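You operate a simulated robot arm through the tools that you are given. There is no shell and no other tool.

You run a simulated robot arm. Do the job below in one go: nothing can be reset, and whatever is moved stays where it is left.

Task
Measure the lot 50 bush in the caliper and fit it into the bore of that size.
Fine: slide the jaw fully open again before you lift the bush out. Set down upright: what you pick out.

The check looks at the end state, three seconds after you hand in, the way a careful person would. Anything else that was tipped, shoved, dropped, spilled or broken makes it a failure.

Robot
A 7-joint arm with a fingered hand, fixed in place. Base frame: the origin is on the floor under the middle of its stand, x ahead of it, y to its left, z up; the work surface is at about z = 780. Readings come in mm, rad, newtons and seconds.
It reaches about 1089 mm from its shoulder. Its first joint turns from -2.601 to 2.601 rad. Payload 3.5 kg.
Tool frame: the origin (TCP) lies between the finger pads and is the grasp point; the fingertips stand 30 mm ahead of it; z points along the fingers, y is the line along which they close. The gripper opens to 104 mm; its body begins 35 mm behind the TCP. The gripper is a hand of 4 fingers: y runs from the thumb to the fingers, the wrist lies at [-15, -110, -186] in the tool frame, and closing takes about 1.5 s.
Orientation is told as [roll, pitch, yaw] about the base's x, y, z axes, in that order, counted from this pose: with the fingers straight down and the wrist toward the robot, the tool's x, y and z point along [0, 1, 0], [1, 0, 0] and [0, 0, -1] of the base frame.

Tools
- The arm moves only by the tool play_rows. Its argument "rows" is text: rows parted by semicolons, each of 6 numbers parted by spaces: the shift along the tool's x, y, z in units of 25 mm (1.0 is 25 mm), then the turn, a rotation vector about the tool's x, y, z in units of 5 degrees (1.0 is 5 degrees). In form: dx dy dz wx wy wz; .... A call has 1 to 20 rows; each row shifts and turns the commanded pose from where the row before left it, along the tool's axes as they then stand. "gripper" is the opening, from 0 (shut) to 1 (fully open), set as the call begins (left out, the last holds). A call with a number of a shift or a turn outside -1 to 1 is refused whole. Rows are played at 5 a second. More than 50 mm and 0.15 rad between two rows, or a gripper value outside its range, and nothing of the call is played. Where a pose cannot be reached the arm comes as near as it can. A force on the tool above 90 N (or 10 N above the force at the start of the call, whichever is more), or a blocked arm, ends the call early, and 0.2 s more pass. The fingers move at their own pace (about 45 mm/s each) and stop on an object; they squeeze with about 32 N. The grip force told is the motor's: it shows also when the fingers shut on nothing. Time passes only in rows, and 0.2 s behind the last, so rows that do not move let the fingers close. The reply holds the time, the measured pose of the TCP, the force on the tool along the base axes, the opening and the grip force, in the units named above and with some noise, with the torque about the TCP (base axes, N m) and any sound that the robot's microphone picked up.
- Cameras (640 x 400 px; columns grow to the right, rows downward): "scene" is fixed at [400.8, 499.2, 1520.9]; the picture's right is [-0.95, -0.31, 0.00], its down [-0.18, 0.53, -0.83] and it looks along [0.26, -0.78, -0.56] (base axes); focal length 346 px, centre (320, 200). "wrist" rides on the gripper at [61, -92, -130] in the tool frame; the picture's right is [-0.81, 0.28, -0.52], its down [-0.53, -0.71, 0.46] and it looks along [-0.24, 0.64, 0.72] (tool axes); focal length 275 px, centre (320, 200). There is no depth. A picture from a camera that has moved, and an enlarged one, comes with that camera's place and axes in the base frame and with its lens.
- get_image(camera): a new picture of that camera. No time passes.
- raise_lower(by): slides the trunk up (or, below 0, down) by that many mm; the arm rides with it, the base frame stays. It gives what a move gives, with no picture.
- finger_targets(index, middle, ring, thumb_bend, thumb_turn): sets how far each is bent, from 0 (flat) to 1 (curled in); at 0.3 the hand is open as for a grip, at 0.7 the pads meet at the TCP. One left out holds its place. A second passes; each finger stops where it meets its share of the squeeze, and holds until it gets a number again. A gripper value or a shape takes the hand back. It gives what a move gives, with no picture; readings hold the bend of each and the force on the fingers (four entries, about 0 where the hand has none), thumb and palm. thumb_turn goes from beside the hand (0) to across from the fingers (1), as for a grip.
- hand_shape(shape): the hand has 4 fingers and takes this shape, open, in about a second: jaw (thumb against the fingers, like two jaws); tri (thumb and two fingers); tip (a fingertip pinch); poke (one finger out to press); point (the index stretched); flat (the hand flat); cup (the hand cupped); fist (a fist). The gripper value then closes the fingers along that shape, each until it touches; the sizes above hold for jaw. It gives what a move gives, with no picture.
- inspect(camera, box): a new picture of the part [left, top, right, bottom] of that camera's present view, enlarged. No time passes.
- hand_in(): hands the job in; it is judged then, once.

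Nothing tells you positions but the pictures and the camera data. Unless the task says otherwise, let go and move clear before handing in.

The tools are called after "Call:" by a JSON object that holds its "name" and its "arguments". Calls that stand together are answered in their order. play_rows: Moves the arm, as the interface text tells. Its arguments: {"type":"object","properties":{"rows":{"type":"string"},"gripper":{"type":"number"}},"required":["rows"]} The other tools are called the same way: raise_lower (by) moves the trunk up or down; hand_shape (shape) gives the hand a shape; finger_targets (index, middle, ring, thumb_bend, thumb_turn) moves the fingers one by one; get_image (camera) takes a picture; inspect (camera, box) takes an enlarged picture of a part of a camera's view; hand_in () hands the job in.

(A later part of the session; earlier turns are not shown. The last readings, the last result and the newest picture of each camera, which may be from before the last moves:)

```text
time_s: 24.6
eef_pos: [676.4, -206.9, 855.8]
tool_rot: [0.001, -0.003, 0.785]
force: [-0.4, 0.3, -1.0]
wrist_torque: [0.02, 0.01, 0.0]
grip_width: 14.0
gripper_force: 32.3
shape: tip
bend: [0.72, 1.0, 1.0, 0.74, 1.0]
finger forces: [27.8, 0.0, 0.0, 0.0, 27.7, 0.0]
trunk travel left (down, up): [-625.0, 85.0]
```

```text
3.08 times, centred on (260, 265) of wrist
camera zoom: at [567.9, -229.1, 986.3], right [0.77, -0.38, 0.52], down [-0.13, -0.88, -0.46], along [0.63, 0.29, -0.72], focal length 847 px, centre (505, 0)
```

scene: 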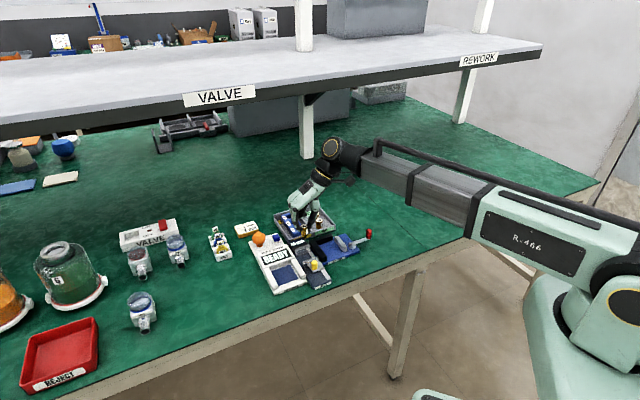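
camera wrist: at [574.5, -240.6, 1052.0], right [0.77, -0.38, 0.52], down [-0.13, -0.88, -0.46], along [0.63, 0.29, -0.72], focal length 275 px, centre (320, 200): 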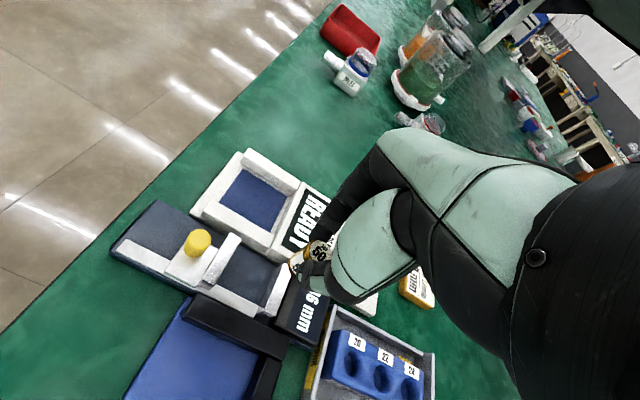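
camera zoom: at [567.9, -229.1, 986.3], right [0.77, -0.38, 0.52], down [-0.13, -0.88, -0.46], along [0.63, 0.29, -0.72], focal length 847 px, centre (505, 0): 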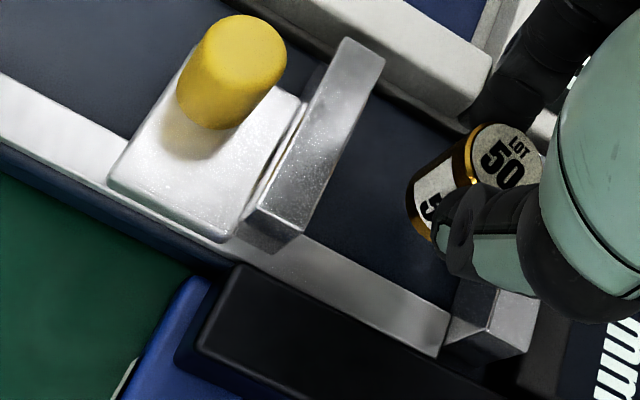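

The bush is well inside the gap with margin on both sides. I'll lower it slowly until it touches the caliper bed.

Call:
{"name": "play_rows", "arguments": {"rows": "0 0 0.25 0 0 0; 0 0 0.2 0 0 0; 0 0 0 0 0 0"}}

Call:
{"name": "play_rows", "arguments": {"rows": "0 0 0.04 0 0 0; 0 0 0.04 0 0 0; 0 0 0 0 0 0"}}

```text
time_s: 25.4
eef_pos: [676.4, -207.0, 845.4]
tool_rot: [0.001, -0.004, 0.785]
force: [0.4, 0.6, -0.2]
wrist_torque: [0.04, 0.01, 0.0]
grip_width: 14.2
gripper_force: 31.9
shape: tip
bend: [0.72, 1.0, 1.0, 0.74, 1.0]
finger forces: [27.7, 0.0, 0.0, 0.0, 27.7, 0.1]
trunk travel left (down, up): [-625.0, 85.0]
```

```text
time_s: 26.2
eef_pos: [676.0, -207.4, 843.4]
tool_rot: [-0.001, -0.005, 0.786]
force: [-0.5, -1.0, -1.7]
wrist_torque: [0.0, -0.01, -0.02]
grip_width: 14.2
gripper_force: 31.8
shape: tip
bend: [0.72, 1.0, 1.0, 0.74, 1.0]
finger forces: [27.7, 0.1, 0.0, 0.0, 27.8, 0.0]
trunk travel left (down, up): [-625.0, 85.0]
```

Call:
{"name": "play_rows", "arguments": {"rows": "0 0 0.04 0 0 0; 0 0 0.04 0 0 0; 0 0 0 0 0 0"}}

Call:
{"name": "inspect", "arguments": {"camera": "scene", "box": [295, 235, 325, 260]}}

```text
time_s: 27.0
eef_pos: [677.3, -207.6, 841.7]
tool_rot: [0.0, -0.004, 0.786]
force: [-0.3, -1.1, -0.2]
wrist_torque: [-0.02, 0.0, 0.02]
grip_width: 14.3
gripper_force: 32.1
shape: tip
bend: [0.72, 1.0, 1.0, 0.74, 1.0]
finger forces: [27.7, 0.0, 0.1, 0.0, 27.7, 0.0]
trunk travel left (down, up): [-625.0, 85.0]
```

```text
16.00 times, centred on (310, 248) of scene
camera zoom: at [400.8, 499.2, 1520.9], right [-0.95, -0.31, 0.0], down [-0.18, 0.53, -0.83], along [0.26, -0.78, -0.56], focal length 5542 px, centre (480, -560)
```

zoom: 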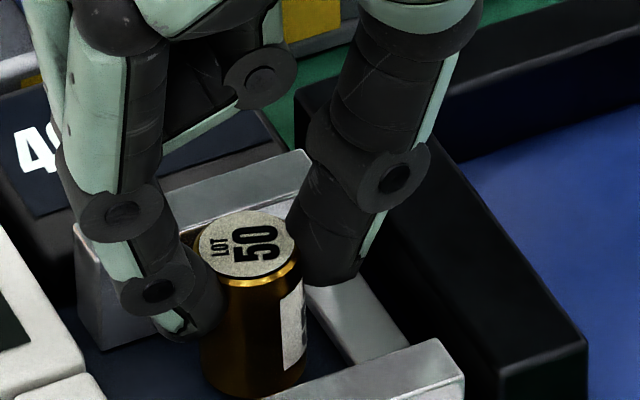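

There's no contact yet, so I'll keep going in 1 mm steps.

Call:
{"name": "play_rows", "arguments": {"rows": "0 0 0.04 0 0 0; 0 0 0.04 0 0 0; 0 0 0 0 0 0"}}

Call:
{"name": "play_rows", "arguments": {"rows": "0 0 0.04 0 0 0; 0 0 0 0 0 0"}}

```text
time_s: 27.8
eef_pos: [676.3, -208.0, 839.7]
tool_rot: [0.0, -0.003, 0.784]
force: [-0.4, -0.7, -0.8]
wrist_torque: [0.03, -0.01, 0.05]
grip_width: 14.0
gripper_force: 32.1
shape: tip
bend: [0.72, 1.0, 1.0, 0.74, 1.0]
finger forces: [27.8, 0.1, 0.0, 0.1, 27.8, 0.0]
trunk travel left (down, up): [-625.0, 85.0]
```

```text
time_s: 28.4
eef_pos: [676.5, -206.7, 838.9]
tool_rot: [-0.001, -0.004, 0.786]
force: [-0.4, -1.0, 6.2]
wrist_torque: [0.0, -0.07, -0.03]
grip_width: 14.1
gripper_force: 32.2
shape: tip
bend: [0.72, 1.0, 1.0, 0.74, 1.0]
finger forces: [28.2, 0.0, 0.0, 0.0, 29.5, 0.0]
trunk travel left (down, up): [-625.0, 85.0]
```

The bed pushes back with 6 N, so the bush is seated on the caliper. I'll release with a small opening to stay clear of the fixture wall.

Call:
{"name": "play_rows", "arguments": {"rows": "0 0 0 0 0 0; 0 0 0 0 0 0; 0 0 0 0 0 0; 0 0 0 0 0 0", "gripper": 0.3}}

Call:
{"name": "inspect", "arguments": {"camera": "scene", "box": [295, 235, 325, 260]}}

```text
time_s: 29.4
eef_pos: [677.8, -207.0, 838.8]
tool_rot: [0.0, -0.004, 0.784]
force: [-0.9, -0.6, 0.0]
wrist_torque: [-0.03, 0.04, 0.0]
grip_width: 31.3
gripper_force: 0.2
shape: tip
bend: [0.73, 0.98, 0.99, 0.74, 1.0]
finger forces: [0.1, 0.0, 0.0, 0.0, 0.0, 0.0]
trunk travel left (down, up): [-625.0, 85.0]
```

```text
16.00 times, centred on (310, 248) of scene
camera zoom: at [400.8, 499.2, 1520.9], right [-0.95, -0.31, 0.0], down [-0.18, 0.53, -0.83], along [0.26, -0.78, -0.56], focal length 5542 px, centre (480, -560)
```

zoom: 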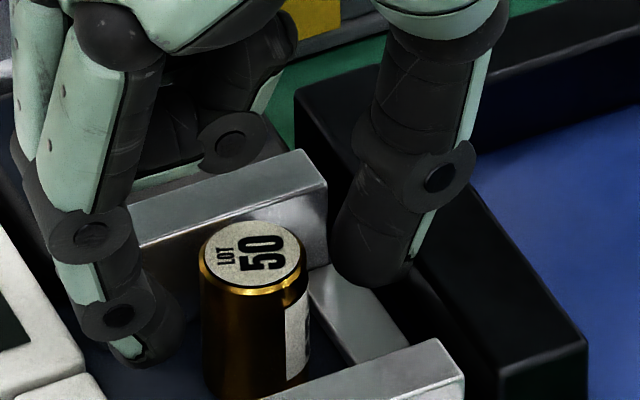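

The bush stands upright and free. I'll lift straight up, move back over the yellow knob and check alignment.

Call:
{"name": "play_rows", "arguments": {"rows": "0 0 -0.4 0 0 0; 0 0 -0.7 0 0 0; 0 0 -0.7 0 0 0; 0.5 0 0 0 0 0; 0.6 0 0 0 0 0; 0.6 0 0 0 0 0; 0.58 0 0 0 0 0; 0 0 0 0 0 0; 0 0 0 0 0 0"}}

Call:
{"name": "inspect", "arguments": {"camera": "scene", "box": [290, 225, 340, 280]}}

Call:
{"name": "inspect", "arguments": {"camera": "wrist", "box": [170, 200, 400, 360]}}

```text
time_s: 31.4
eef_pos: [634.4, -167.7, 883.3]
tool_rot: [0.0, -0.005, 0.785]
force: [0.7, -0.3, 0.1]
wrist_torque: [-0.02, -0.03, 0.0]
grip_width: 31.2
gripper_force: 0.0
shape: tip
bend: [0.73, 0.98, 0.99, 0.74, 1.0]
finger forces: [0.0, 0.1, 0.0, 0.1, 0.1, 0.0]
trunk travel left (down, up): [-625.0, 85.0]
```

```text
7.27 times, centred on (315, 252) of scene
camera zoom: at [400.8, 499.2, 1520.9], right [-0.95, -0.31, 0.0], down [-0.18, 0.53, -0.83], along [0.26, -0.78, -0.56], focal length 2519 px, centre (356, -182)
```

zoom: 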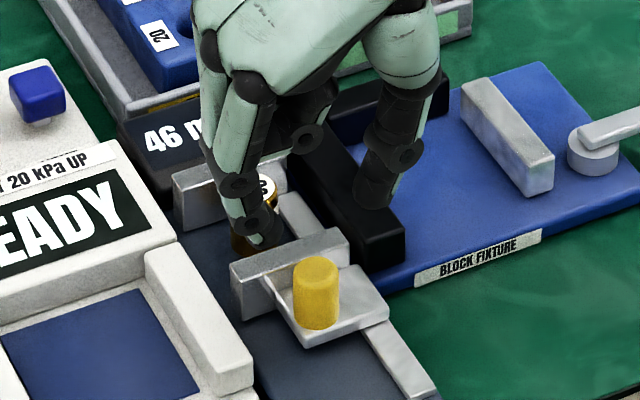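

```text
2.50 times, centred on (285, 280) of wrist
camera zoom: at [526.8, -189.5, 1012.2], right [0.77, -0.38, 0.52], down [-0.13, -0.88, -0.46], along [0.63, 0.29, -0.72], focal length 688 px, centre (408, 0)
```

zoom: 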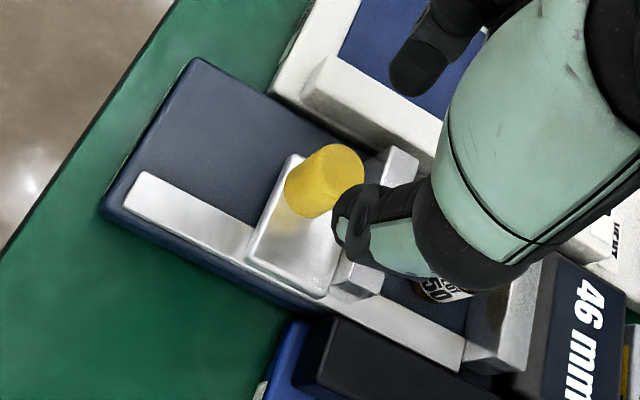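

The fingers straddle the knob, which is within 1–2 mm of the TCP. I'll nudge and go down so the tips sit well above the slider plate, then check.

Call:
{"name": "play_rows", "arguments": {"rows": "-0.06 0 0.5 0 0 0; 0 0 0.5 0 0 0; 0 0 0.35 0 0 0; 0 0 0.25 0 0 0; 0 0 0 0 0 0"}}

Call:
{"name": "inspect", "arguments": {"camera": "scene", "box": [295, 235, 335, 275]}}

Call:
{"name": "inspect", "arguments": {"camera": "wrist", "box": [220, 200, 400, 330]}}

```text
time_s: 32.6
eef_pos: [636.7, -168.6, 843.2]
tool_rot: [0.0, -0.002, 0.786]
force: [0.2, 0.3, -0.7]
wrist_torque: [-0.02, 0.0, -0.02]
grip_width: 30.9
gripper_force: 0.1
shape: tip
bend: [0.73, 0.98, 0.99, 0.74, 1.0]
finger forces: [0.1, 0.1, 0.0, 0.0, 0.1, 0.0]
trunk travel left (down, up): [-625.0, 85.0]
```

```text
10.00 times, centred on (315, 255) of scene
camera zoom: at [400.8, 499.2, 1520.9], right [-0.95, -0.31, 0.0], down [-0.18, 0.53, -0.83], along [0.26, -0.78, -0.56], focal length 3464 px, centre (370, -350)
```

zoom: 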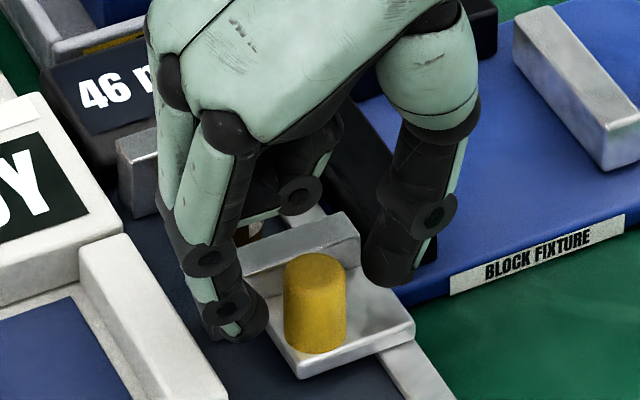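

```text
3.08 times, centred on (310, 265) of wrist
camera zoom: at [528.1, -190.5, 972.4], right [0.77, -0.38, 0.52], down [-0.13, -0.88, -0.46], along [0.63, 0.29, -0.72], focal length 847 px, centre (351, 0)
```

zoom: 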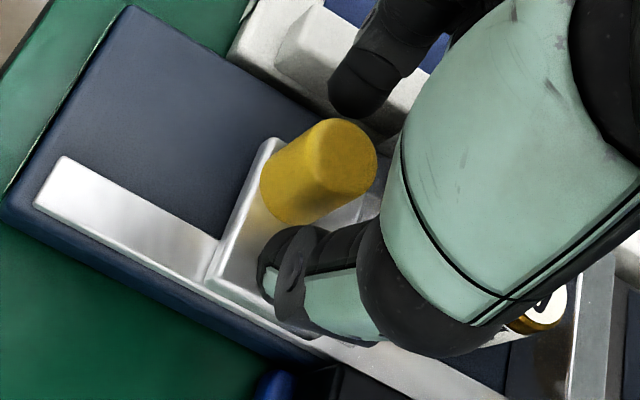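

The fingers straddle the knob evenly. I'll close on it.

Call:
{"name": "play_rows", "arguments": {"rows": "-0.06 0 0 0 0 0; 0 0 0 0 0 0; 0 0 0 0 0 0; 0 0 0 0 0 0; 0 0 0 0 0 0; 0 0 0 0 0 0", "gripper": 0}}

Call:
{"name": "inspect", "arguments": {"camera": "scene", "box": [295, 235, 335, 275]}}

```text
time_s: 34.0
eef_pos: [638.7, -169.6, 843.1]
tool_rot: [0.0, -0.004, 0.786]
force: [1.4, -3.5, -0.4]
wrist_torque: [-0.06, -0.08, -0.03]
grip_width: 12.1
gripper_force: 31.9
shape: tip
bend: [0.72, 1.0, 1.0, 0.74, 1.0]
finger forces: [26.4, 0.0, 0.0, 0.1, 27.0, 0.1]
trunk travel left (down, up): [-625.0, 85.0]
```

```text
10.00 times, centred on (315, 255) of scene
camera zoom: at [400.8, 499.2, 1520.9], right [-0.95, -0.31, 0.0], down [-0.18, 0.53, -0.83], along [0.26, -0.78, -0.56], focal length 3464 px, centre (370, -350)
```

zoom: 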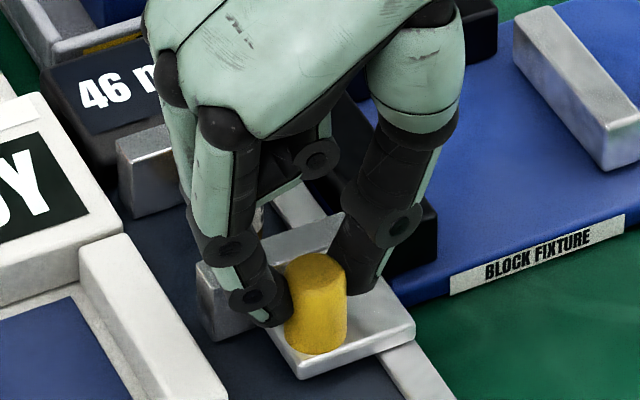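

The knob is gripped. I'll push the slider toward the bush, 18 mm first, then in fine steps.

Call:
{"name": "play_rows", "arguments": {"rows": "-0.1 0 0 0 0 0; -0.2 0 0 0 0 0; -0.2 0 0 0 0 0; -0.2 0 0 0 0 0; 0 0 0 0 0 0"}}

Call:
{"name": "inspect", "arguments": {"camera": "scene", "box": [290, 230, 335, 270]}}

Call:
{"name": "inspect", "arguments": {"camera": "wrist", "box": [220, 200, 400, 360]}}

```text
time_s: 35.2
eef_pos: [651.0, -182.3, 842.1]
tool_rot: [0.001, -0.004, 0.785]
force: [-0.6, 0.2, -0.3]
wrist_torque: [0.04, 0.01, -0.02]
grip_width: 12.6
gripper_force: 32.4
shape: tip
bend: [0.72, 1.0, 1.0, 0.74, 1.0]
finger forces: [25.7, 0.0, 0.0, 0.1, 25.7, 0.0]
trunk travel left (down, up): [-625.0, 85.0]
```

```text
10.00 times, centred on (312, 250) of scene
camera zoom: at [400.8, 499.2, 1520.9], right [-0.95, -0.31, 0.0], down [-0.18, 0.53, -0.83], along [0.26, -0.78, -0.56], focal length 3464 px, centre (395, -300)
```

zoom: 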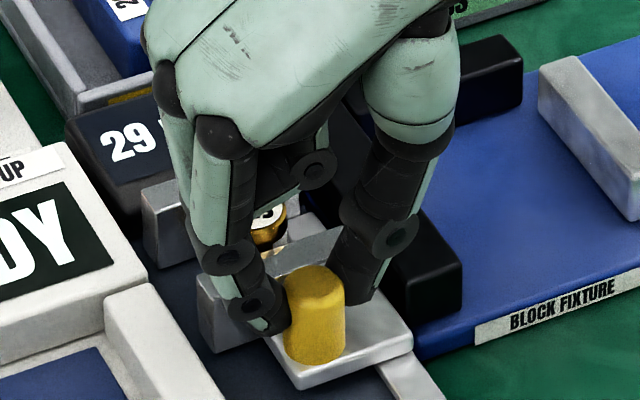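

```text
2.50 times, centred on (310, 280) of wrist
camera zoom: at [542.1, -204.5, 972.6], right [0.77, -0.38, 0.52], down [-0.13, -0.88, -0.46], along [0.63, 0.29, -0.72], focal length 688 px, centre (345, 0)
```

zoom: 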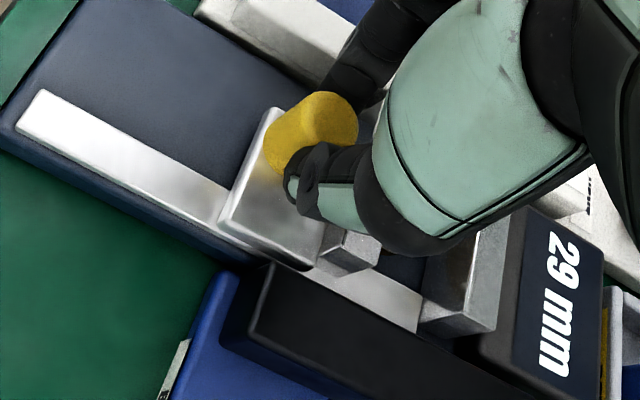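

The display is live at 29 mm. I'll continue in small steps.

Call:
{"name": "play_rows", "arguments": {"rows": "-0.08 0 0 0 0 0; -0.08 0 0 0 0 0; -0.08 0 0 0 0 0; 0 0 0 0 0 0"}}

Call:
{"name": "inspect", "arguments": {"camera": "wrist", "box": [220, 200, 400, 360]}}

```text
time_s: 36.2
eef_pos: [655.7, -185.6, 843.9]
tool_rot: [0.0, -0.005, 0.785]
force: [-1.5, -0.6, 0.5]
wrist_torque: [-0.05, -0.01, 0.01]
grip_width: 12.2
gripper_force: 31.5
shape: tip
bend: [0.72, 1.0, 1.0, 0.74, 1.0]
finger forces: [24.9, 0.1, 0.0, 0.0, 26.2, 0.0]
trunk travel left (down, up): [-625.0, 85.0]
```

```text
2.50 times, centred on (310, 280) of wrist
camera zoom: at [546.4, -208.7, 972.7], right [0.77, -0.38, 0.52], down [-0.13, -0.88, -0.46], along [0.63, 0.29, -0.72], focal length 688 px, centre (345, 0)
```

zoom: 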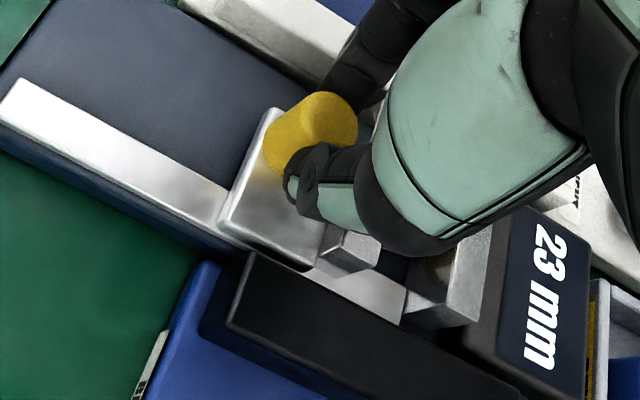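

The display reads 23 mm with little force. I'll creep on 1 mm at a time until the jaws close on the bush.

Call:
{"name": "play_rows", "arguments": {"rows": "-0.04 0 0 0 0 0; -0.04 0 0 0 0 0; 0 0 0 0 0 0"}}

Call:
{"name": "inspect", "arguments": {"camera": "wrist", "box": [220, 200, 400, 360]}}

Call:
{"name": "inspect", "arguments": {"camera": "scene", "box": [290, 230, 335, 270]}}

```text
time_s: 37.0
eef_pos: [656.6, -188.0, 842.4]
tool_rot: [0.002, -0.001, 0.785]
force: [-0.9, -0.2, -1.3]
wrist_torque: [0.0, -0.03, -0.02]
grip_width: 12.0
gripper_force: 32.5
shape: tip
bend: [0.72, 1.0, 1.0, 0.74, 1.0]
finger forces: [25.0, 0.1, 0.0, 0.0, 25.6, 0.0]
trunk travel left (down, up): [-625.0, 85.0]
```

```text
2.50 times, centred on (310, 280) of wrist
camera zoom: at [547.9, -210.2, 972.9], right [0.77, -0.38, 0.52], down [-0.13, -0.88, -0.46], along [0.63, 0.29, -0.72], focal length 688 px, centre (345, 0)
```

zoom: 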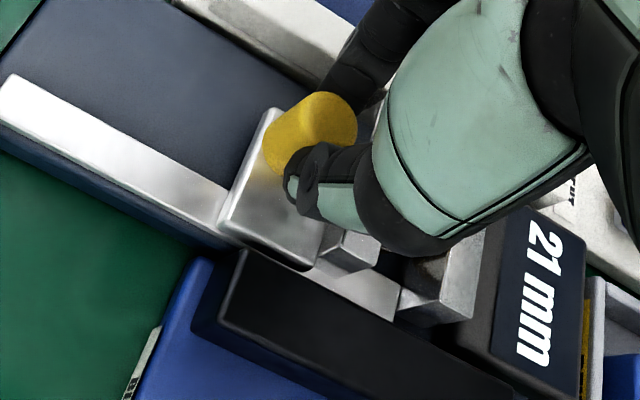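

```text
10.00 times, centred on (312, 250) of scene
camera zoom: at [400.8, 499.2, 1520.9], right [-0.95, -0.31, 0.0], down [-0.18, 0.53, -0.83], along [0.26, -0.78, -0.56], focal length 3464 px, centre (395, -300)
```

zoom: 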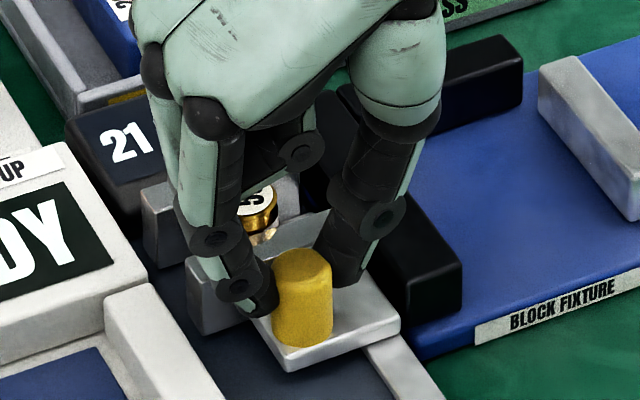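

It now reads 21 mm with no resistance. I'll make one more small step and watch for the force to rise.

Call:
{"name": "play_rows", "arguments": {"rows": "-0.03 0 0 0 0 0; 0 0 0 0 0 0"}}

Call:
{"name": "inspect", "arguments": {"camera": "wrist", "box": [340, 270, 400, 360]}}

```text
time_s: 37.6
eef_pos: [656.9, -187.9, 843.1]
tool_rot: [0.003, -0.004, 0.785]
force: [-0.7, -0.1, -0.1]
wrist_torque: [-0.06, 0.0, -0.06]
grip_width: 12.3
gripper_force: 31.8
shape: tip
bend: [0.72, 1.0, 1.0, 0.74, 1.0]
finger forces: [24.8, 0.1, 0.1, 0.0, 25.4, 0.0]
trunk travel left (down, up): [-625.0, 85.0]
```

```text
4.44 times, centred on (370, 315) of wrist
camera zoom: at [548.4, -210.5, 973.0], right [0.77, -0.38, 0.52], down [-0.13, -0.88, -0.46], along [0.63, 0.29, -0.72], focal length 1224 px, centre (98, -311)
```

zoom: 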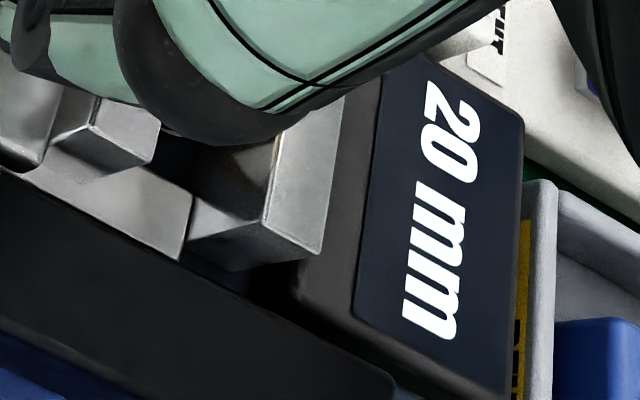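

It reads 20 mm. I'll push slightly more to confirm that the jaws are really closed on the bush.

Call:
{"name": "play_rows", "arguments": {"rows": "-0.03 0 0 0 0 0; 0 0 0 0 0 0"}}

Call:
{"name": "inspect", "arguments": {"camera": "wrist", "box": [340, 270, 400, 360]}}

Call:
{"name": "play_rows", "arguments": {"rows": "-0.03 0 0 0 0 0; 0 0 0 0 0 0"}}

Call:
{"name": "inspect", "arguments": {"camera": "wrist", "box": [340, 270, 400, 360]}}

```text
time_s: 38.2
eef_pos: [657.9, -188.3, 844.0]
tool_rot: [0.002, -0.003, 0.786]
force: [-1.3, -0.6, -0.3]
wrist_torque: [0.0, -0.02, -0.02]
grip_width: 12.0
gripper_force: 31.9
shape: tip
bend: [0.72, 1.0, 1.0, 0.74, 1.0]
finger forces: [24.6, 0.0, 0.0, 0.0, 25.7, 0.0]
trunk travel left (down, up): [-625.0, 85.0]
```

```text
4.44 times, centred on (370, 315) of wrist
camera zoom: at [549.0, -210.8, 972.9], right [0.77, -0.38, 0.52], down [-0.13, -0.88, -0.46], along [0.63, 0.29, -0.72], focal length 1224 px, centre (98, -311)
```

zoom: 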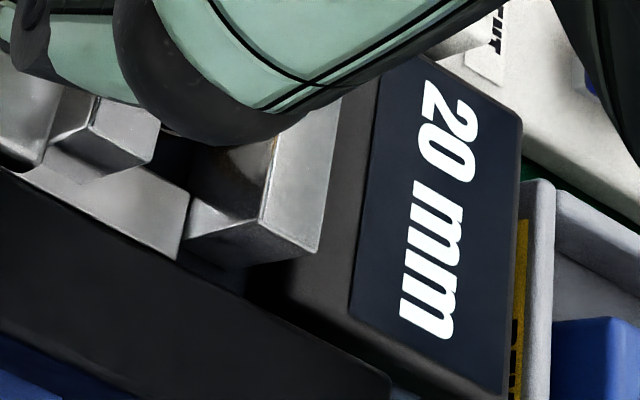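

```text
time_s: 38.8
eef_pos: [657.5, -188.2, 842.6]
tool_rot: [-0.001, -0.003, 0.785]
force: [-0.5, 0.8, 0.2]
wrist_torque: [0.01, -0.03, -0.01]
grip_width: 12.2
gripper_force: 32.2
shape: tip
bend: [0.72, 1.0, 1.0, 0.74, 1.0]
finger forces: [26.2, 0.0, 0.0, 0.1, 25.6, 0.1]
trunk travel left (down, up): [-625.0, 85.0]
```

```text
4.44 times, centred on (370, 315) of wrist
camera zoom: at [549.0, -211.2, 972.6], right [0.77, -0.38, 0.52], down [-0.13, -0.88, -0.46], along [0.63, 0.29, -0.72], focal length 1224 px, centre (98, -311)
```

zoom: 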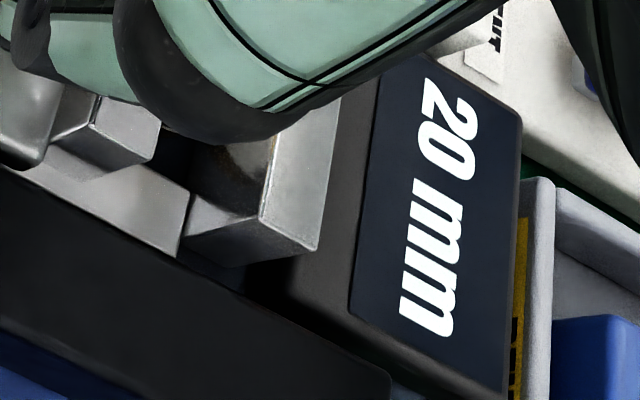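

The display holds at 20 mm. I'll check the scene view and push one final millimetre to feel for resistance.

Call:
{"name": "play_rows", "arguments": {"rows": "-0.04 0 0 0 0 0; 0 0 0 0 0 0; 0 0 0 0 0 0"}}

Call:
{"name": "inspect", "arguments": {"camera": "scene", "box": [290, 230, 335, 270]}}

Call:
{"name": "inspect", "arguments": {"camera": "wrist", "box": [340, 270, 400, 360]}}

```text
time_s: 39.6
eef_pos: [658.5, -190.0, 843.7]
tool_rot: [0.004, -0.003, 0.786]
force: [-2.3, 3.3, 0.0]
wrist_torque: [0.09, 0.0, 0.01]
grip_width: 12.0
gripper_force: 31.7
shape: tip
bend: [0.72, 1.0, 1.0, 0.74, 1.0]
finger forces: [25.3, 0.0, 0.1, 0.0, 25.1, 0.1]
trunk travel left (down, up): [-625.0, 85.0]
```

```text
10.00 times, centred on (312, 250) of scene
camera zoom: at [400.8, 499.2, 1520.9], right [-0.95, -0.31, 0.0], down [-0.18, 0.53, -0.83], along [0.26, -0.78, -0.56], focal length 3464 px, centre (395, -300)
```

zoom: 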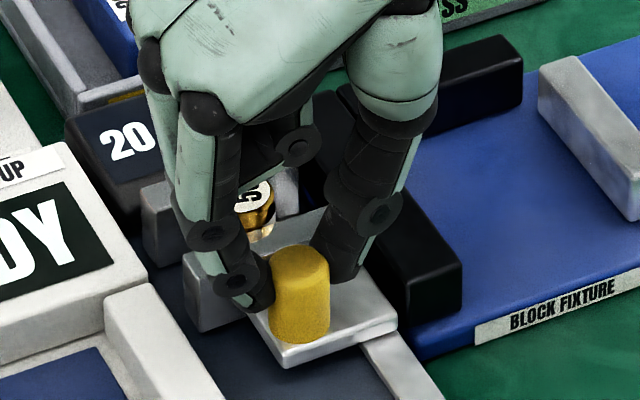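

```text
4.44 times, centred on (370, 315) of wrist
camera zoom: at [549.5, -212.0, 972.9], right [0.77, -0.38, 0.52], down [-0.13, -0.88, -0.46], along [0.63, 0.29, -0.72], focal length 1224 px, centre (98, -311)
```

zoom: 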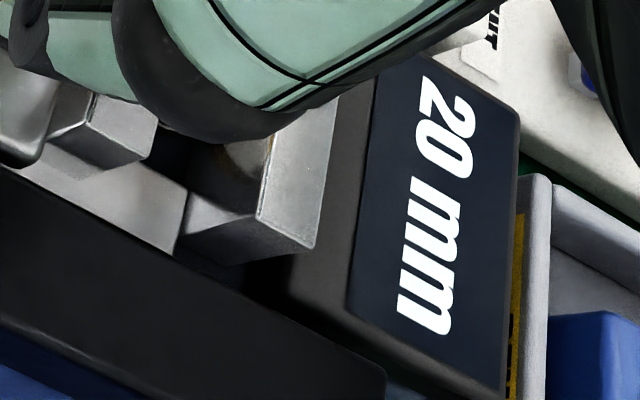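

Resistance is building at 20 mm. I'll add one more small push and hold a moment so the reading is firm.

Call:
{"name": "play_rows", "arguments": {"rows": "-0.05 0 0 0 0 0; 0 0 0 0 0 0; 0 0 0 0 0 0; 0 0 0 0 0 0; 0 0 0 0 0 0"}}

Call:
{"name": "inspect", "arguments": {"camera": "wrist", "box": [340, 270, 400, 360]}}

```text
time_s: 40.8
eef_pos: [660.2, -191.0, 842.9]
tool_rot: [0.0, -0.002, 0.787]
force: [-3.5, 2.2, 0.0]
wrist_torque: [0.05, 0.04, 0.0]
grip_width: 12.0
gripper_force: 31.8
shape: tip
bend: [0.72, 1.0, 1.0, 0.74, 1.0]
finger forces: [24.5, 0.0, 0.0, 0.0, 25.6, 0.0]
trunk travel left (down, up): [-625.0, 85.0]
```

```text
4.44 times, centred on (370, 315) of wrist
camera zoom: at [550.5, -212.9, 972.9], right [0.77, -0.38, 0.52], down [-0.13, -0.88, -0.46], along [0.63, 0.29, -0.72], focal length 1224 px, centre (98, -311)
```

zoom: 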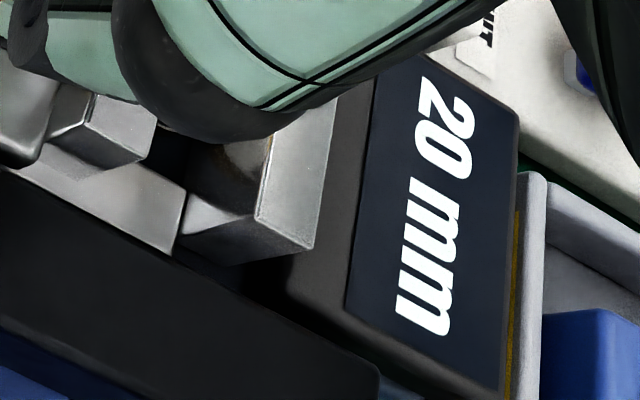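

The TCP advanced a little further at about 4 N, so I'll make sure that neither the caliper nor my grip has slipped.

Call:
{"name": "inspect", "arguments": {"camera": "scene", "box": [290, 230, 335, 270]}}

Call:
{"name": "inspect", "arguments": {"camera": "scene", "box": [285, 230, 345, 295]}}

```text
10.00 times, centred on (312, 250) of scene
camera zoom: at [400.8, 499.2, 1520.9], right [-0.95, -0.31, 0.0], down [-0.18, 0.53, -0.83], along [0.26, -0.78, -0.56], focal length 3464 px, centre (395, -300)
```

zoom: 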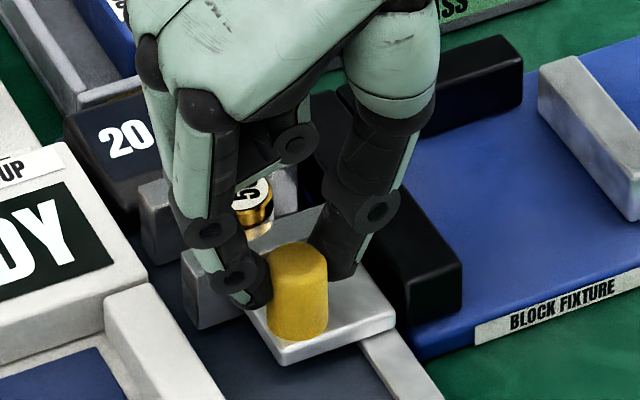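

```text
6.15 times, centred on (315, 262) of scene
camera zoom: at [400.8, 499.2, 1520.9], right [-0.95, -0.31, 0.0], down [-0.18, 0.53, -0.83], along [0.26, -0.78, -0.56], focal length 2131 px, centre (351, -185)
```

zoom: 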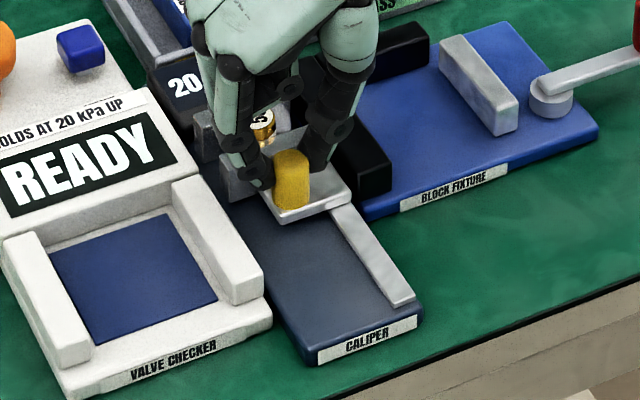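

Call:
{"name": "inspect", "arguments": {"camera": "scene", "box": [285, 235, 325, 260]}}

```text
16.00 times, centred on (305, 248) of scene
camera zoom: at [400.8, 499.2, 1520.9], right [-0.95, -0.31, 0.0], down [-0.18, 0.53, -0.83], along [0.26, -0.78, -0.56], focal length 5542 px, centre (560, -560)
```

zoom: 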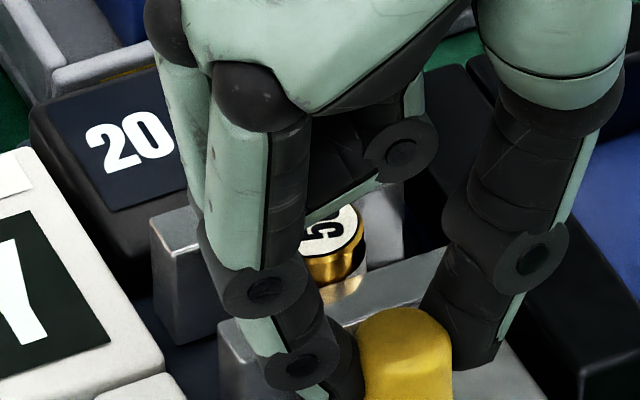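

The measurement is a firm 20 mm; the caliper itself crept only about 2 mm on the bench, so I'll push no further. Now I'll slide the jaw fully open again.

Call:
{"name": "play_rows", "arguments": {"rows": "0.1 0 0 0 0 0; 0.2 0 0 0 0 0; 0.2 0 0 0 0 0; 0.2 0 0 0 0 0; 0.2 0 0 0 0 0; 0.1 0 0 0 0 0; 0 0 0 0 0 0"}}

Call:
{"name": "inspect", "arguments": {"camera": "scene", "box": [285, 235, 325, 260]}}

Call:
{"name": "inspect", "arguments": {"camera": "wrist", "box": [220, 200, 400, 360]}}

```text
time_s: 42.4
eef_pos: [641.1, -172.4, 844.3]
tool_rot: [0.002, -0.003, 0.785]
force: [0.8, -0.8, 0.8]
wrist_torque: [0.02, -0.06, -0.01]
grip_width: 12.2
gripper_force: 32.2
shape: tip
bend: [0.72, 1.0, 1.0, 0.74, 1.0]
finger forces: [25.8, 0.1, 0.0, 0.1, 25.9, 0.1]
trunk travel left (down, up): [-625.0, 85.0]
```

```text
16.00 times, centred on (305, 248) of scene
camera zoom: at [400.8, 499.2, 1520.9], right [-0.95, -0.31, 0.0], down [-0.18, 0.53, -0.83], along [0.26, -0.78, -0.56], focal length 5542 px, centre (560, -560)
```

zoom: 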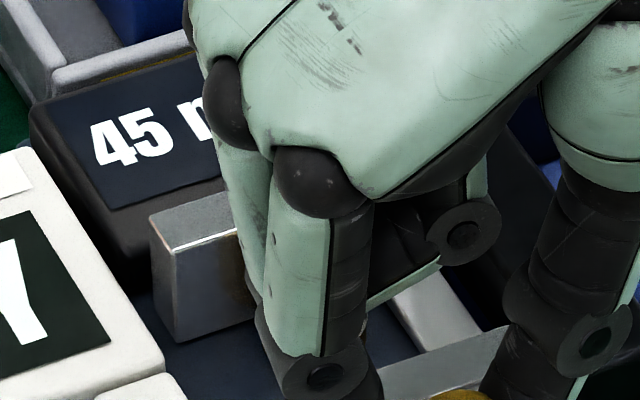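

```text
2.50 times, centred on (310, 280) of wrist
camera zoom: at [532.7, -195.0, 974.0], right [0.77, -0.38, 0.52], down [-0.13, -0.88, -0.46], along [0.63, 0.29, -0.72], focal length 688 px, centre (345, 0)
```

zoom: 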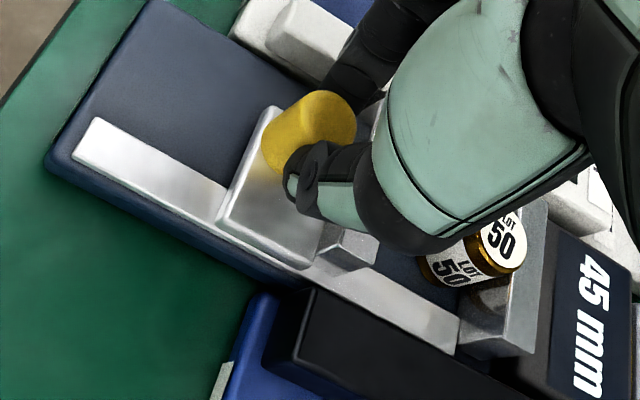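

It reads 45 mm now. I'll keep pulling in small steps until the slider meets its end stop.

Call:
{"name": "play_rows", "arguments": {"rows": "0.05 0 0 0 0 0; 0.05 0 0 0 0 0; 0 0 0 0 0 0; 0 0 0 0 0 0"}}

Call:
{"name": "inspect", "arguments": {"camera": "scene", "box": [285, 235, 325, 260]}}

Call:
{"name": "inspect", "arguments": {"camera": "wrist", "box": [340, 270, 400, 360]}}

```text
time_s: 43.4
eef_pos: [640.6, -171.1, 844.2]
tool_rot: [0.002, -0.004, 0.784]
force: [1.2, -1.9, -0.4]
wrist_torque: [-0.09, -0.1, -0.04]
grip_width: 12.1
gripper_force: 31.7
shape: tip
bend: [0.72, 1.0, 1.0, 0.74, 1.0]
finger forces: [26.5, 0.1, 0.0, 0.0, 26.0, 0.1]
trunk travel left (down, up): [-625.0, 85.0]
```

```text
16.00 times, centred on (305, 248) of scene
camera zoom: at [400.8, 499.2, 1520.9], right [-0.95, -0.31, 0.0], down [-0.18, 0.53, -0.83], along [0.26, -0.78, -0.56], focal length 5542 px, centre (560, -560)
```

zoom: 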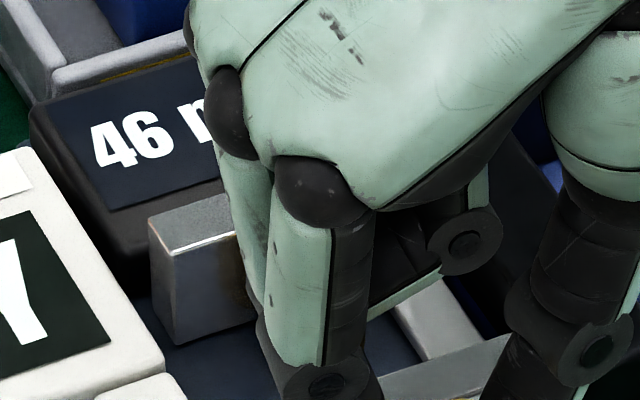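

```text
4.44 times, centred on (370, 315) of wrist
camera zoom: at [531.8, -193.2, 973.5], right [0.77, -0.38, 0.52], down [-0.13, -0.88, -0.46], along [0.63, 0.29, -0.72], focal length 1224 px, centre (98, -311)
```

zoom: 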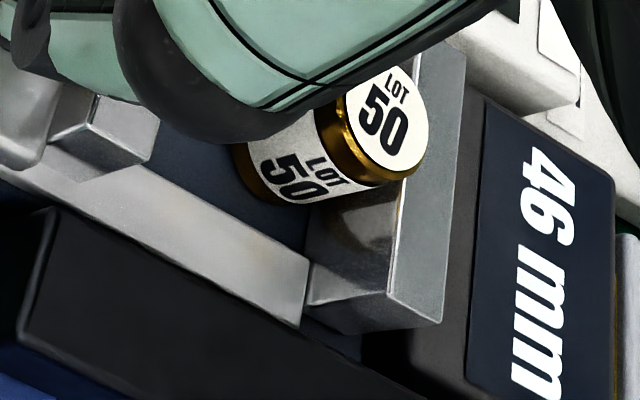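

It's back at 46 mm. I'll pull a bit more to confirm this is the stop, which should also draw the caliper back to where it stood.

Call:
{"name": "play_rows", "arguments": {"rows": "0.05 0 0 0 0 0; 0.05 0 0 0 0 0; 0 0 0 0 0 0; 0 0 0 0 0 0"}}

Call:
{"name": "inspect", "arguments": {"camera": "scene", "box": [285, 235, 325, 260]}}

```text
time_s: 44.4
eef_pos: [640.1, -169.7, 844.6]
tool_rot: [0.002, -0.004, 0.786]
force: [3.0, -3.1, 0.3]
wrist_torque: [-0.12, -0.13, -0.05]
grip_width: 12.2
gripper_force: 32.1
shape: tip
bend: [0.72, 1.0, 1.0, 0.74, 1.0]
finger forces: [27.5, 0.1, 0.1, 0.1, 26.2, 0.0]
trunk travel left (down, up): [-625.0, 85.0]
```

```text
16.00 times, centred on (305, 248) of scene
camera zoom: at [400.8, 499.2, 1520.9], right [-0.95, -0.31, 0.0], down [-0.18, 0.53, -0.83], along [0.26, -0.78, -0.56], focal length 5542 px, centre (560, -560)
```

zoom: 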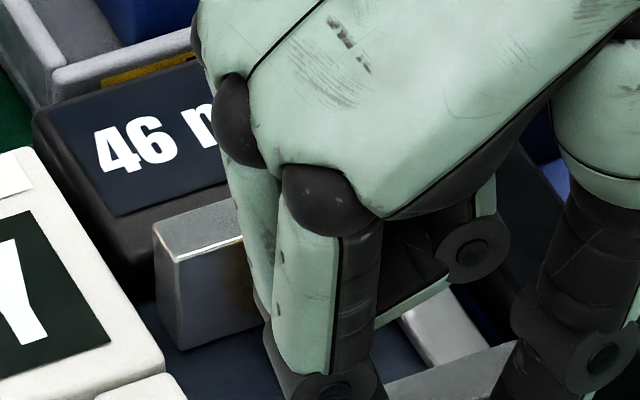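

The jaw is at its stop, fully open at 46 mm, and the caliper is back in its original spot. I'll release the knob and rise.

Call:
{"name": "play_rows", "arguments": {"rows": "0 0 0 0 0 0; 0 0 0 0 0 0; 0 0 0 0 0 0; 0 0 0 0 0 0; 0 0 -0.4 0 0 0; 0 0 -0.6 0 0 0; 0 0 -0.6 0 0 0; 0 0 0 0 0 0", "gripper": 0.3}}

Call:
{"name": "inspect", "arguments": {"camera": "scene", "box": [285, 230, 345, 295]}}

Call:
{"name": "inspect", "arguments": {"camera": "wrist", "box": [220, 200, 420, 370]}}

```text
time_s: 46.2
eef_pos: [639.5, -168.5, 885.1]
tool_rot: [0.001, -0.003, 0.785]
force: [0.2, 0.1, 0.3]
wrist_torque: [-0.02, 0.03, 0.0]
grip_width: 31.2
gripper_force: 0.1
shape: tip
bend: [0.73, 0.98, 0.99, 0.74, 1.0]
finger forces: [0.0, 0.0, 0.0, 0.0, 0.0, 0.0]
trunk travel left (down, up): [-625.0, 85.0]
```

```text
6.15 times, centred on (315, 262) of scene
camera zoom: at [400.8, 499.2, 1520.9], right [-0.95, -0.31, 0.0], down [-0.18, 0.53, -0.83], along [0.26, -0.78, -0.56], focal length 2131 px, centre (351, -185)
```

zoom: 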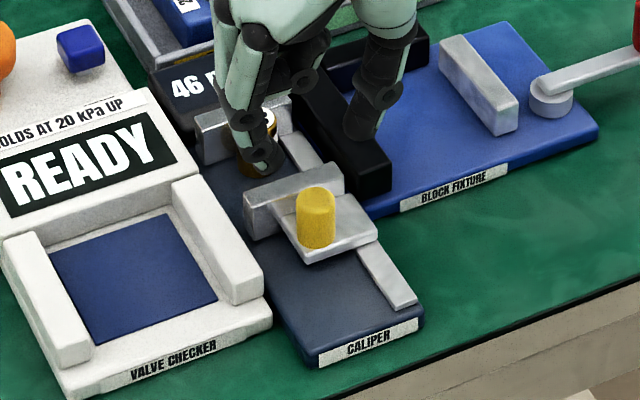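

```text
2.35 times, centred on (320, 285) of wrist
camera zoom: at [529.3, -190.7, 1013.7], right [0.77, -0.38, 0.52], down [-0.13, -0.88, -0.46], along [0.63, 0.29, -0.72], focal length 648 px, centre (320, 0)
```

zoom: 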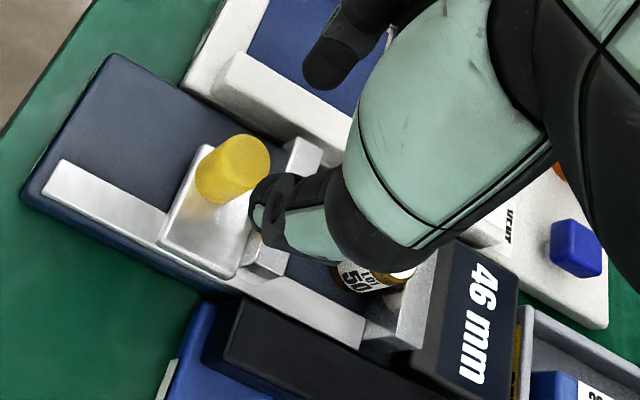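

The caliper is clear at 46 mm, with the bush standing by the fixed jaw. I'll move over the bush and check alignment.

Call:
{"name": "play_rows", "arguments": {"rows": "-0.6 0 0 0 0 0; -0.6 0 0 0 0 0; -0.6 0 0 0 0 0; -0.6 0 0 0 0 0; 0 0 0.3 0 0 0; 0 0 0 0 0 0; 0 0 0 0 0 0"}}

Call:
{"name": "inspect", "arguments": {"camera": "scene", "box": [290, 225, 330, 265]}}

Call:
{"name": "inspect", "arguments": {"camera": "wrist", "box": [210, 200, 370, 320]}}

```text
time_s: 47.8
eef_pos: [681.0, -211.9, 876.3]
tool_rot: [0.0, -0.003, 0.785]
force: [0.0, -0.7, -0.5]
wrist_torque: [-0.01, 0.0, 0.01]
grip_width: 31.1
gripper_force: 0.0
shape: tip
bend: [0.73, 0.98, 0.99, 0.74, 1.0]
finger forces: [0.0, 0.0, 0.1, 0.1, 0.1, 0.1]
trunk travel left (down, up): [-625.0, 85.0]
```

```text
10.00 times, centred on (310, 245) of scene
camera zoom: at [400.8, 499.2, 1520.9], right [-0.95, -0.31, 0.0], down [-0.18, 0.53, -0.83], along [0.26, -0.78, -0.56], focal length 3464 px, centre (420, -250)
```

zoom: 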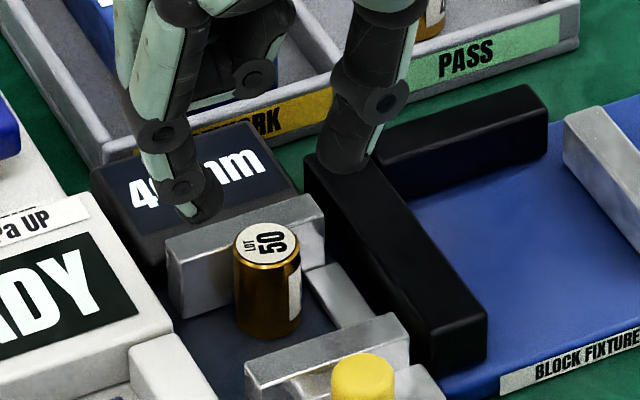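

```text
3.33 times, centred on (290, 260) of wrist
camera zoom: at [571.7, -233.5, 1005.2], right [0.77, -0.38, 0.52], down [-0.13, -0.88, -0.46], along [0.63, 0.29, -0.72], focal length 918 px, centre (420, 0)
```

zoom: 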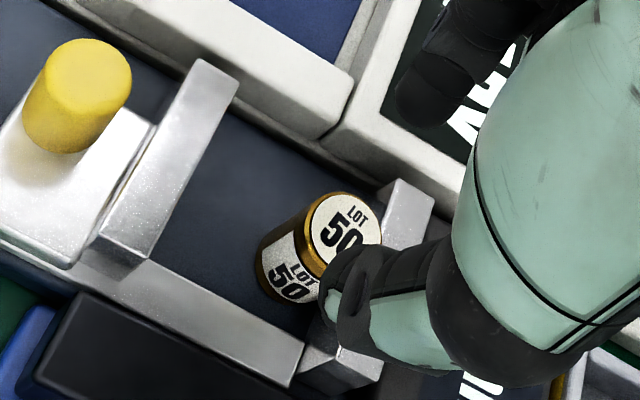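

The bush is about 2 mm ahead of the finger plane. I'll nudge to match, descend and grip at the same height as before.

Call:
{"name": "play_rows", "arguments": {"rows": "-0.08 0.02 0.4 0 0 0; 0 0 0.5 0 0 0; 0 0 0.3 0 0 0; 0 0 0.24 0 0 0; 0 0 0 0 0 0"}}

Call:
{"name": "inspect", "arguments": {"camera": "scene", "box": [295, 235, 325, 260]}}

Call:
{"name": "inspect", "arguments": {"camera": "wrist", "box": [210, 200, 370, 320]}}

```text
time_s: 49.0
eef_pos: [682.8, -213.7, 839.6]
tool_rot: [0.0, -0.004, 0.786]
force: [0.5, -0.2, -0.5]
wrist_torque: [0.01, -0.07, 0.0]
grip_width: 31.0
gripper_force: 0.1
shape: tip
bend: [0.73, 0.98, 0.99, 0.74, 1.0]
finger forces: [0.0, 0.1, 0.0, 0.1, 0.0, 0.0]
trunk travel left (down, up): [-625.0, 85.0]
```

```text
16.00 times, centred on (310, 248) of scene
camera zoom: at [400.8, 499.2, 1520.9], right [-0.95, -0.31, 0.0], down [-0.18, 0.53, -0.83], along [0.26, -0.78, -0.56], focal length 5542 px, centre (480, -560)
```

zoom: 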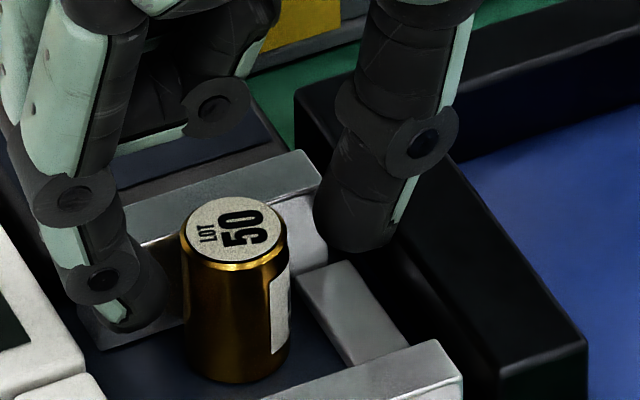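

```text
3.33 times, centred on (290, 260) of wrist
camera zoom: at [573.3, -235.6, 969.8], right [0.77, -0.38, 0.52], down [-0.13, -0.88, -0.46], along [0.63, 0.29, -0.72], focal length 918 px, centre (420, 0)
```

zoom: 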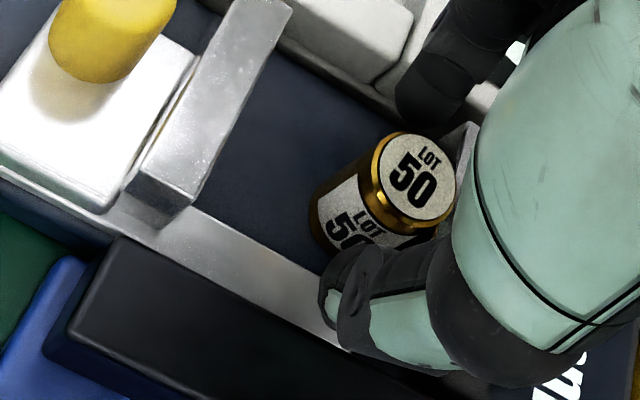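

The wrist view matches the earlier pick pose. I'll apply a 1 mm trim and close.

Call:
{"name": "play_rows", "arguments": {"rows": "0 -0.04 0 0 0 0; 0 0 0 0 0 0; 0 0 0 0 0 0; 0 0 0 0 0 0; 0 0 0 0 0 0; 0 0 0 0 0 0; 0 0 0 0 0 0", "gripper": 0}}

Call:
{"name": "inspect", "arguments": {"camera": "scene", "box": [295, 235, 325, 260]}}

```text
time_s: 50.6
eef_pos: [681.2, -213.5, 841.1]
tool_rot: [0.0, -0.004, 0.786]
force: [-2.3, 1.8, 0.2]
wrist_torque: [0.02, 0.07, -0.01]
grip_width: 14.4
gripper_force: 31.9
shape: tip
bend: [0.72, 1.0, 1.0, 0.74, 1.0]
finger forces: [27.2, 0.1, 0.0, 0.0, 28.3, 0.0]
trunk travel left (down, up): [-625.0, 85.0]
```

```text
16.00 times, centred on (310, 248) of scene
camera zoom: at [400.8, 499.2, 1520.9], right [-0.95, -0.31, 0.0], down [-0.18, 0.53, -0.83], along [0.26, -0.78, -0.56], focal length 5542 px, centre (480, -560)
```

zoom: 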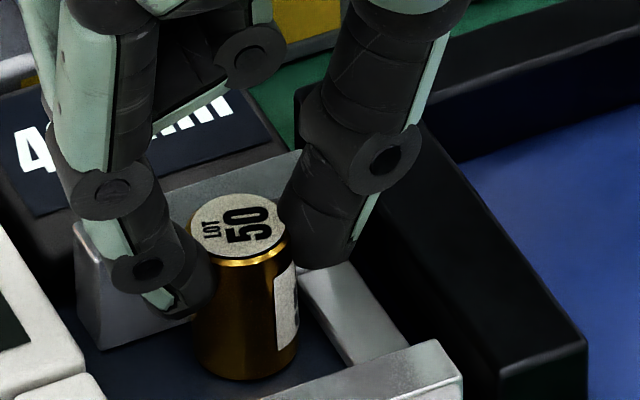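

The bush is gripped, lightly pressed against the fixed jaw. I'll back off 1.5 mm from the jaw and lift straight up.

Call:
{"name": "play_rows", "arguments": {"rows": "0.06 0 0 0 0 0; 0 0 -0.2 0 0 0; 0 0 -0.3 0 0 0; 0 0 -0.5 0 0 0; 0 0 -0.8 0 0 0; 0 0 -0.8 0 0 0; 0 0 0 0 0 0"}}

Call:
{"name": "inspect", "arguments": {"camera": "scene", "box": [280, 200, 345, 275]}}

Call:
{"name": "get_image", "arguments": {"camera": "wrist"}}

```text
time_s: 52.2
eef_pos: [681.5, -212.6, 905.0]
tool_rot: [0.001, -0.003, 0.785]
force: [0.0, -0.4, -0.1]
wrist_torque: [-0.01, -0.01, 0.0]
grip_width: 14.4
gripper_force: 32.2
shape: tip
bend: [0.72, 1.0, 1.0, 0.74, 1.0]
finger forces: [27.1, 0.1, 0.0, 0.0, 28.0, 0.1]
trunk travel left (down, up): [-625.0, 85.0]
```

```text
5.33 times, centred on (312, 238) of scene
camera zoom: at [400.8, 499.2, 1520.9], right [-0.95, -0.31, 0.0], down [-0.18, 0.53, -0.83], along [0.26, -0.78, -0.56], focal length 1847 px, centre (360, 0)
```

zoom: 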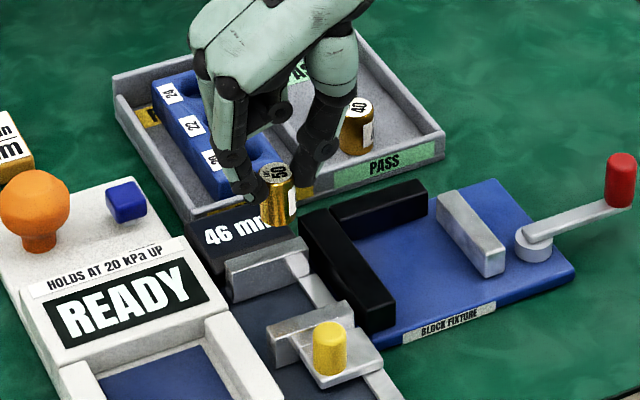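

```text
taken
camera wrist: at [572.3, -235.1, 1034.4], right [0.77, -0.38, 0.52], down [-0.13, -0.88, -0.46], along [0.63, 0.29, -0.72], focal length 275 px, centre (320, 200)
```

wrist: 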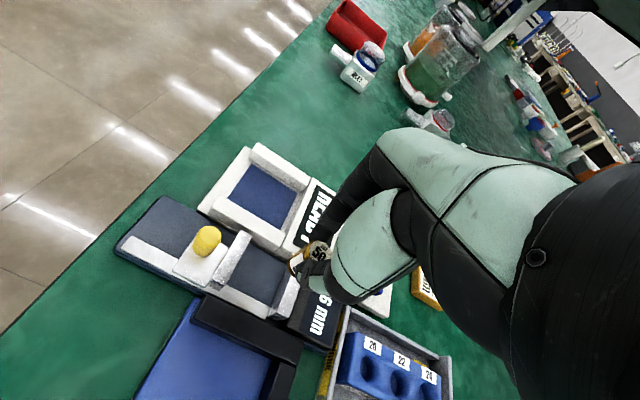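

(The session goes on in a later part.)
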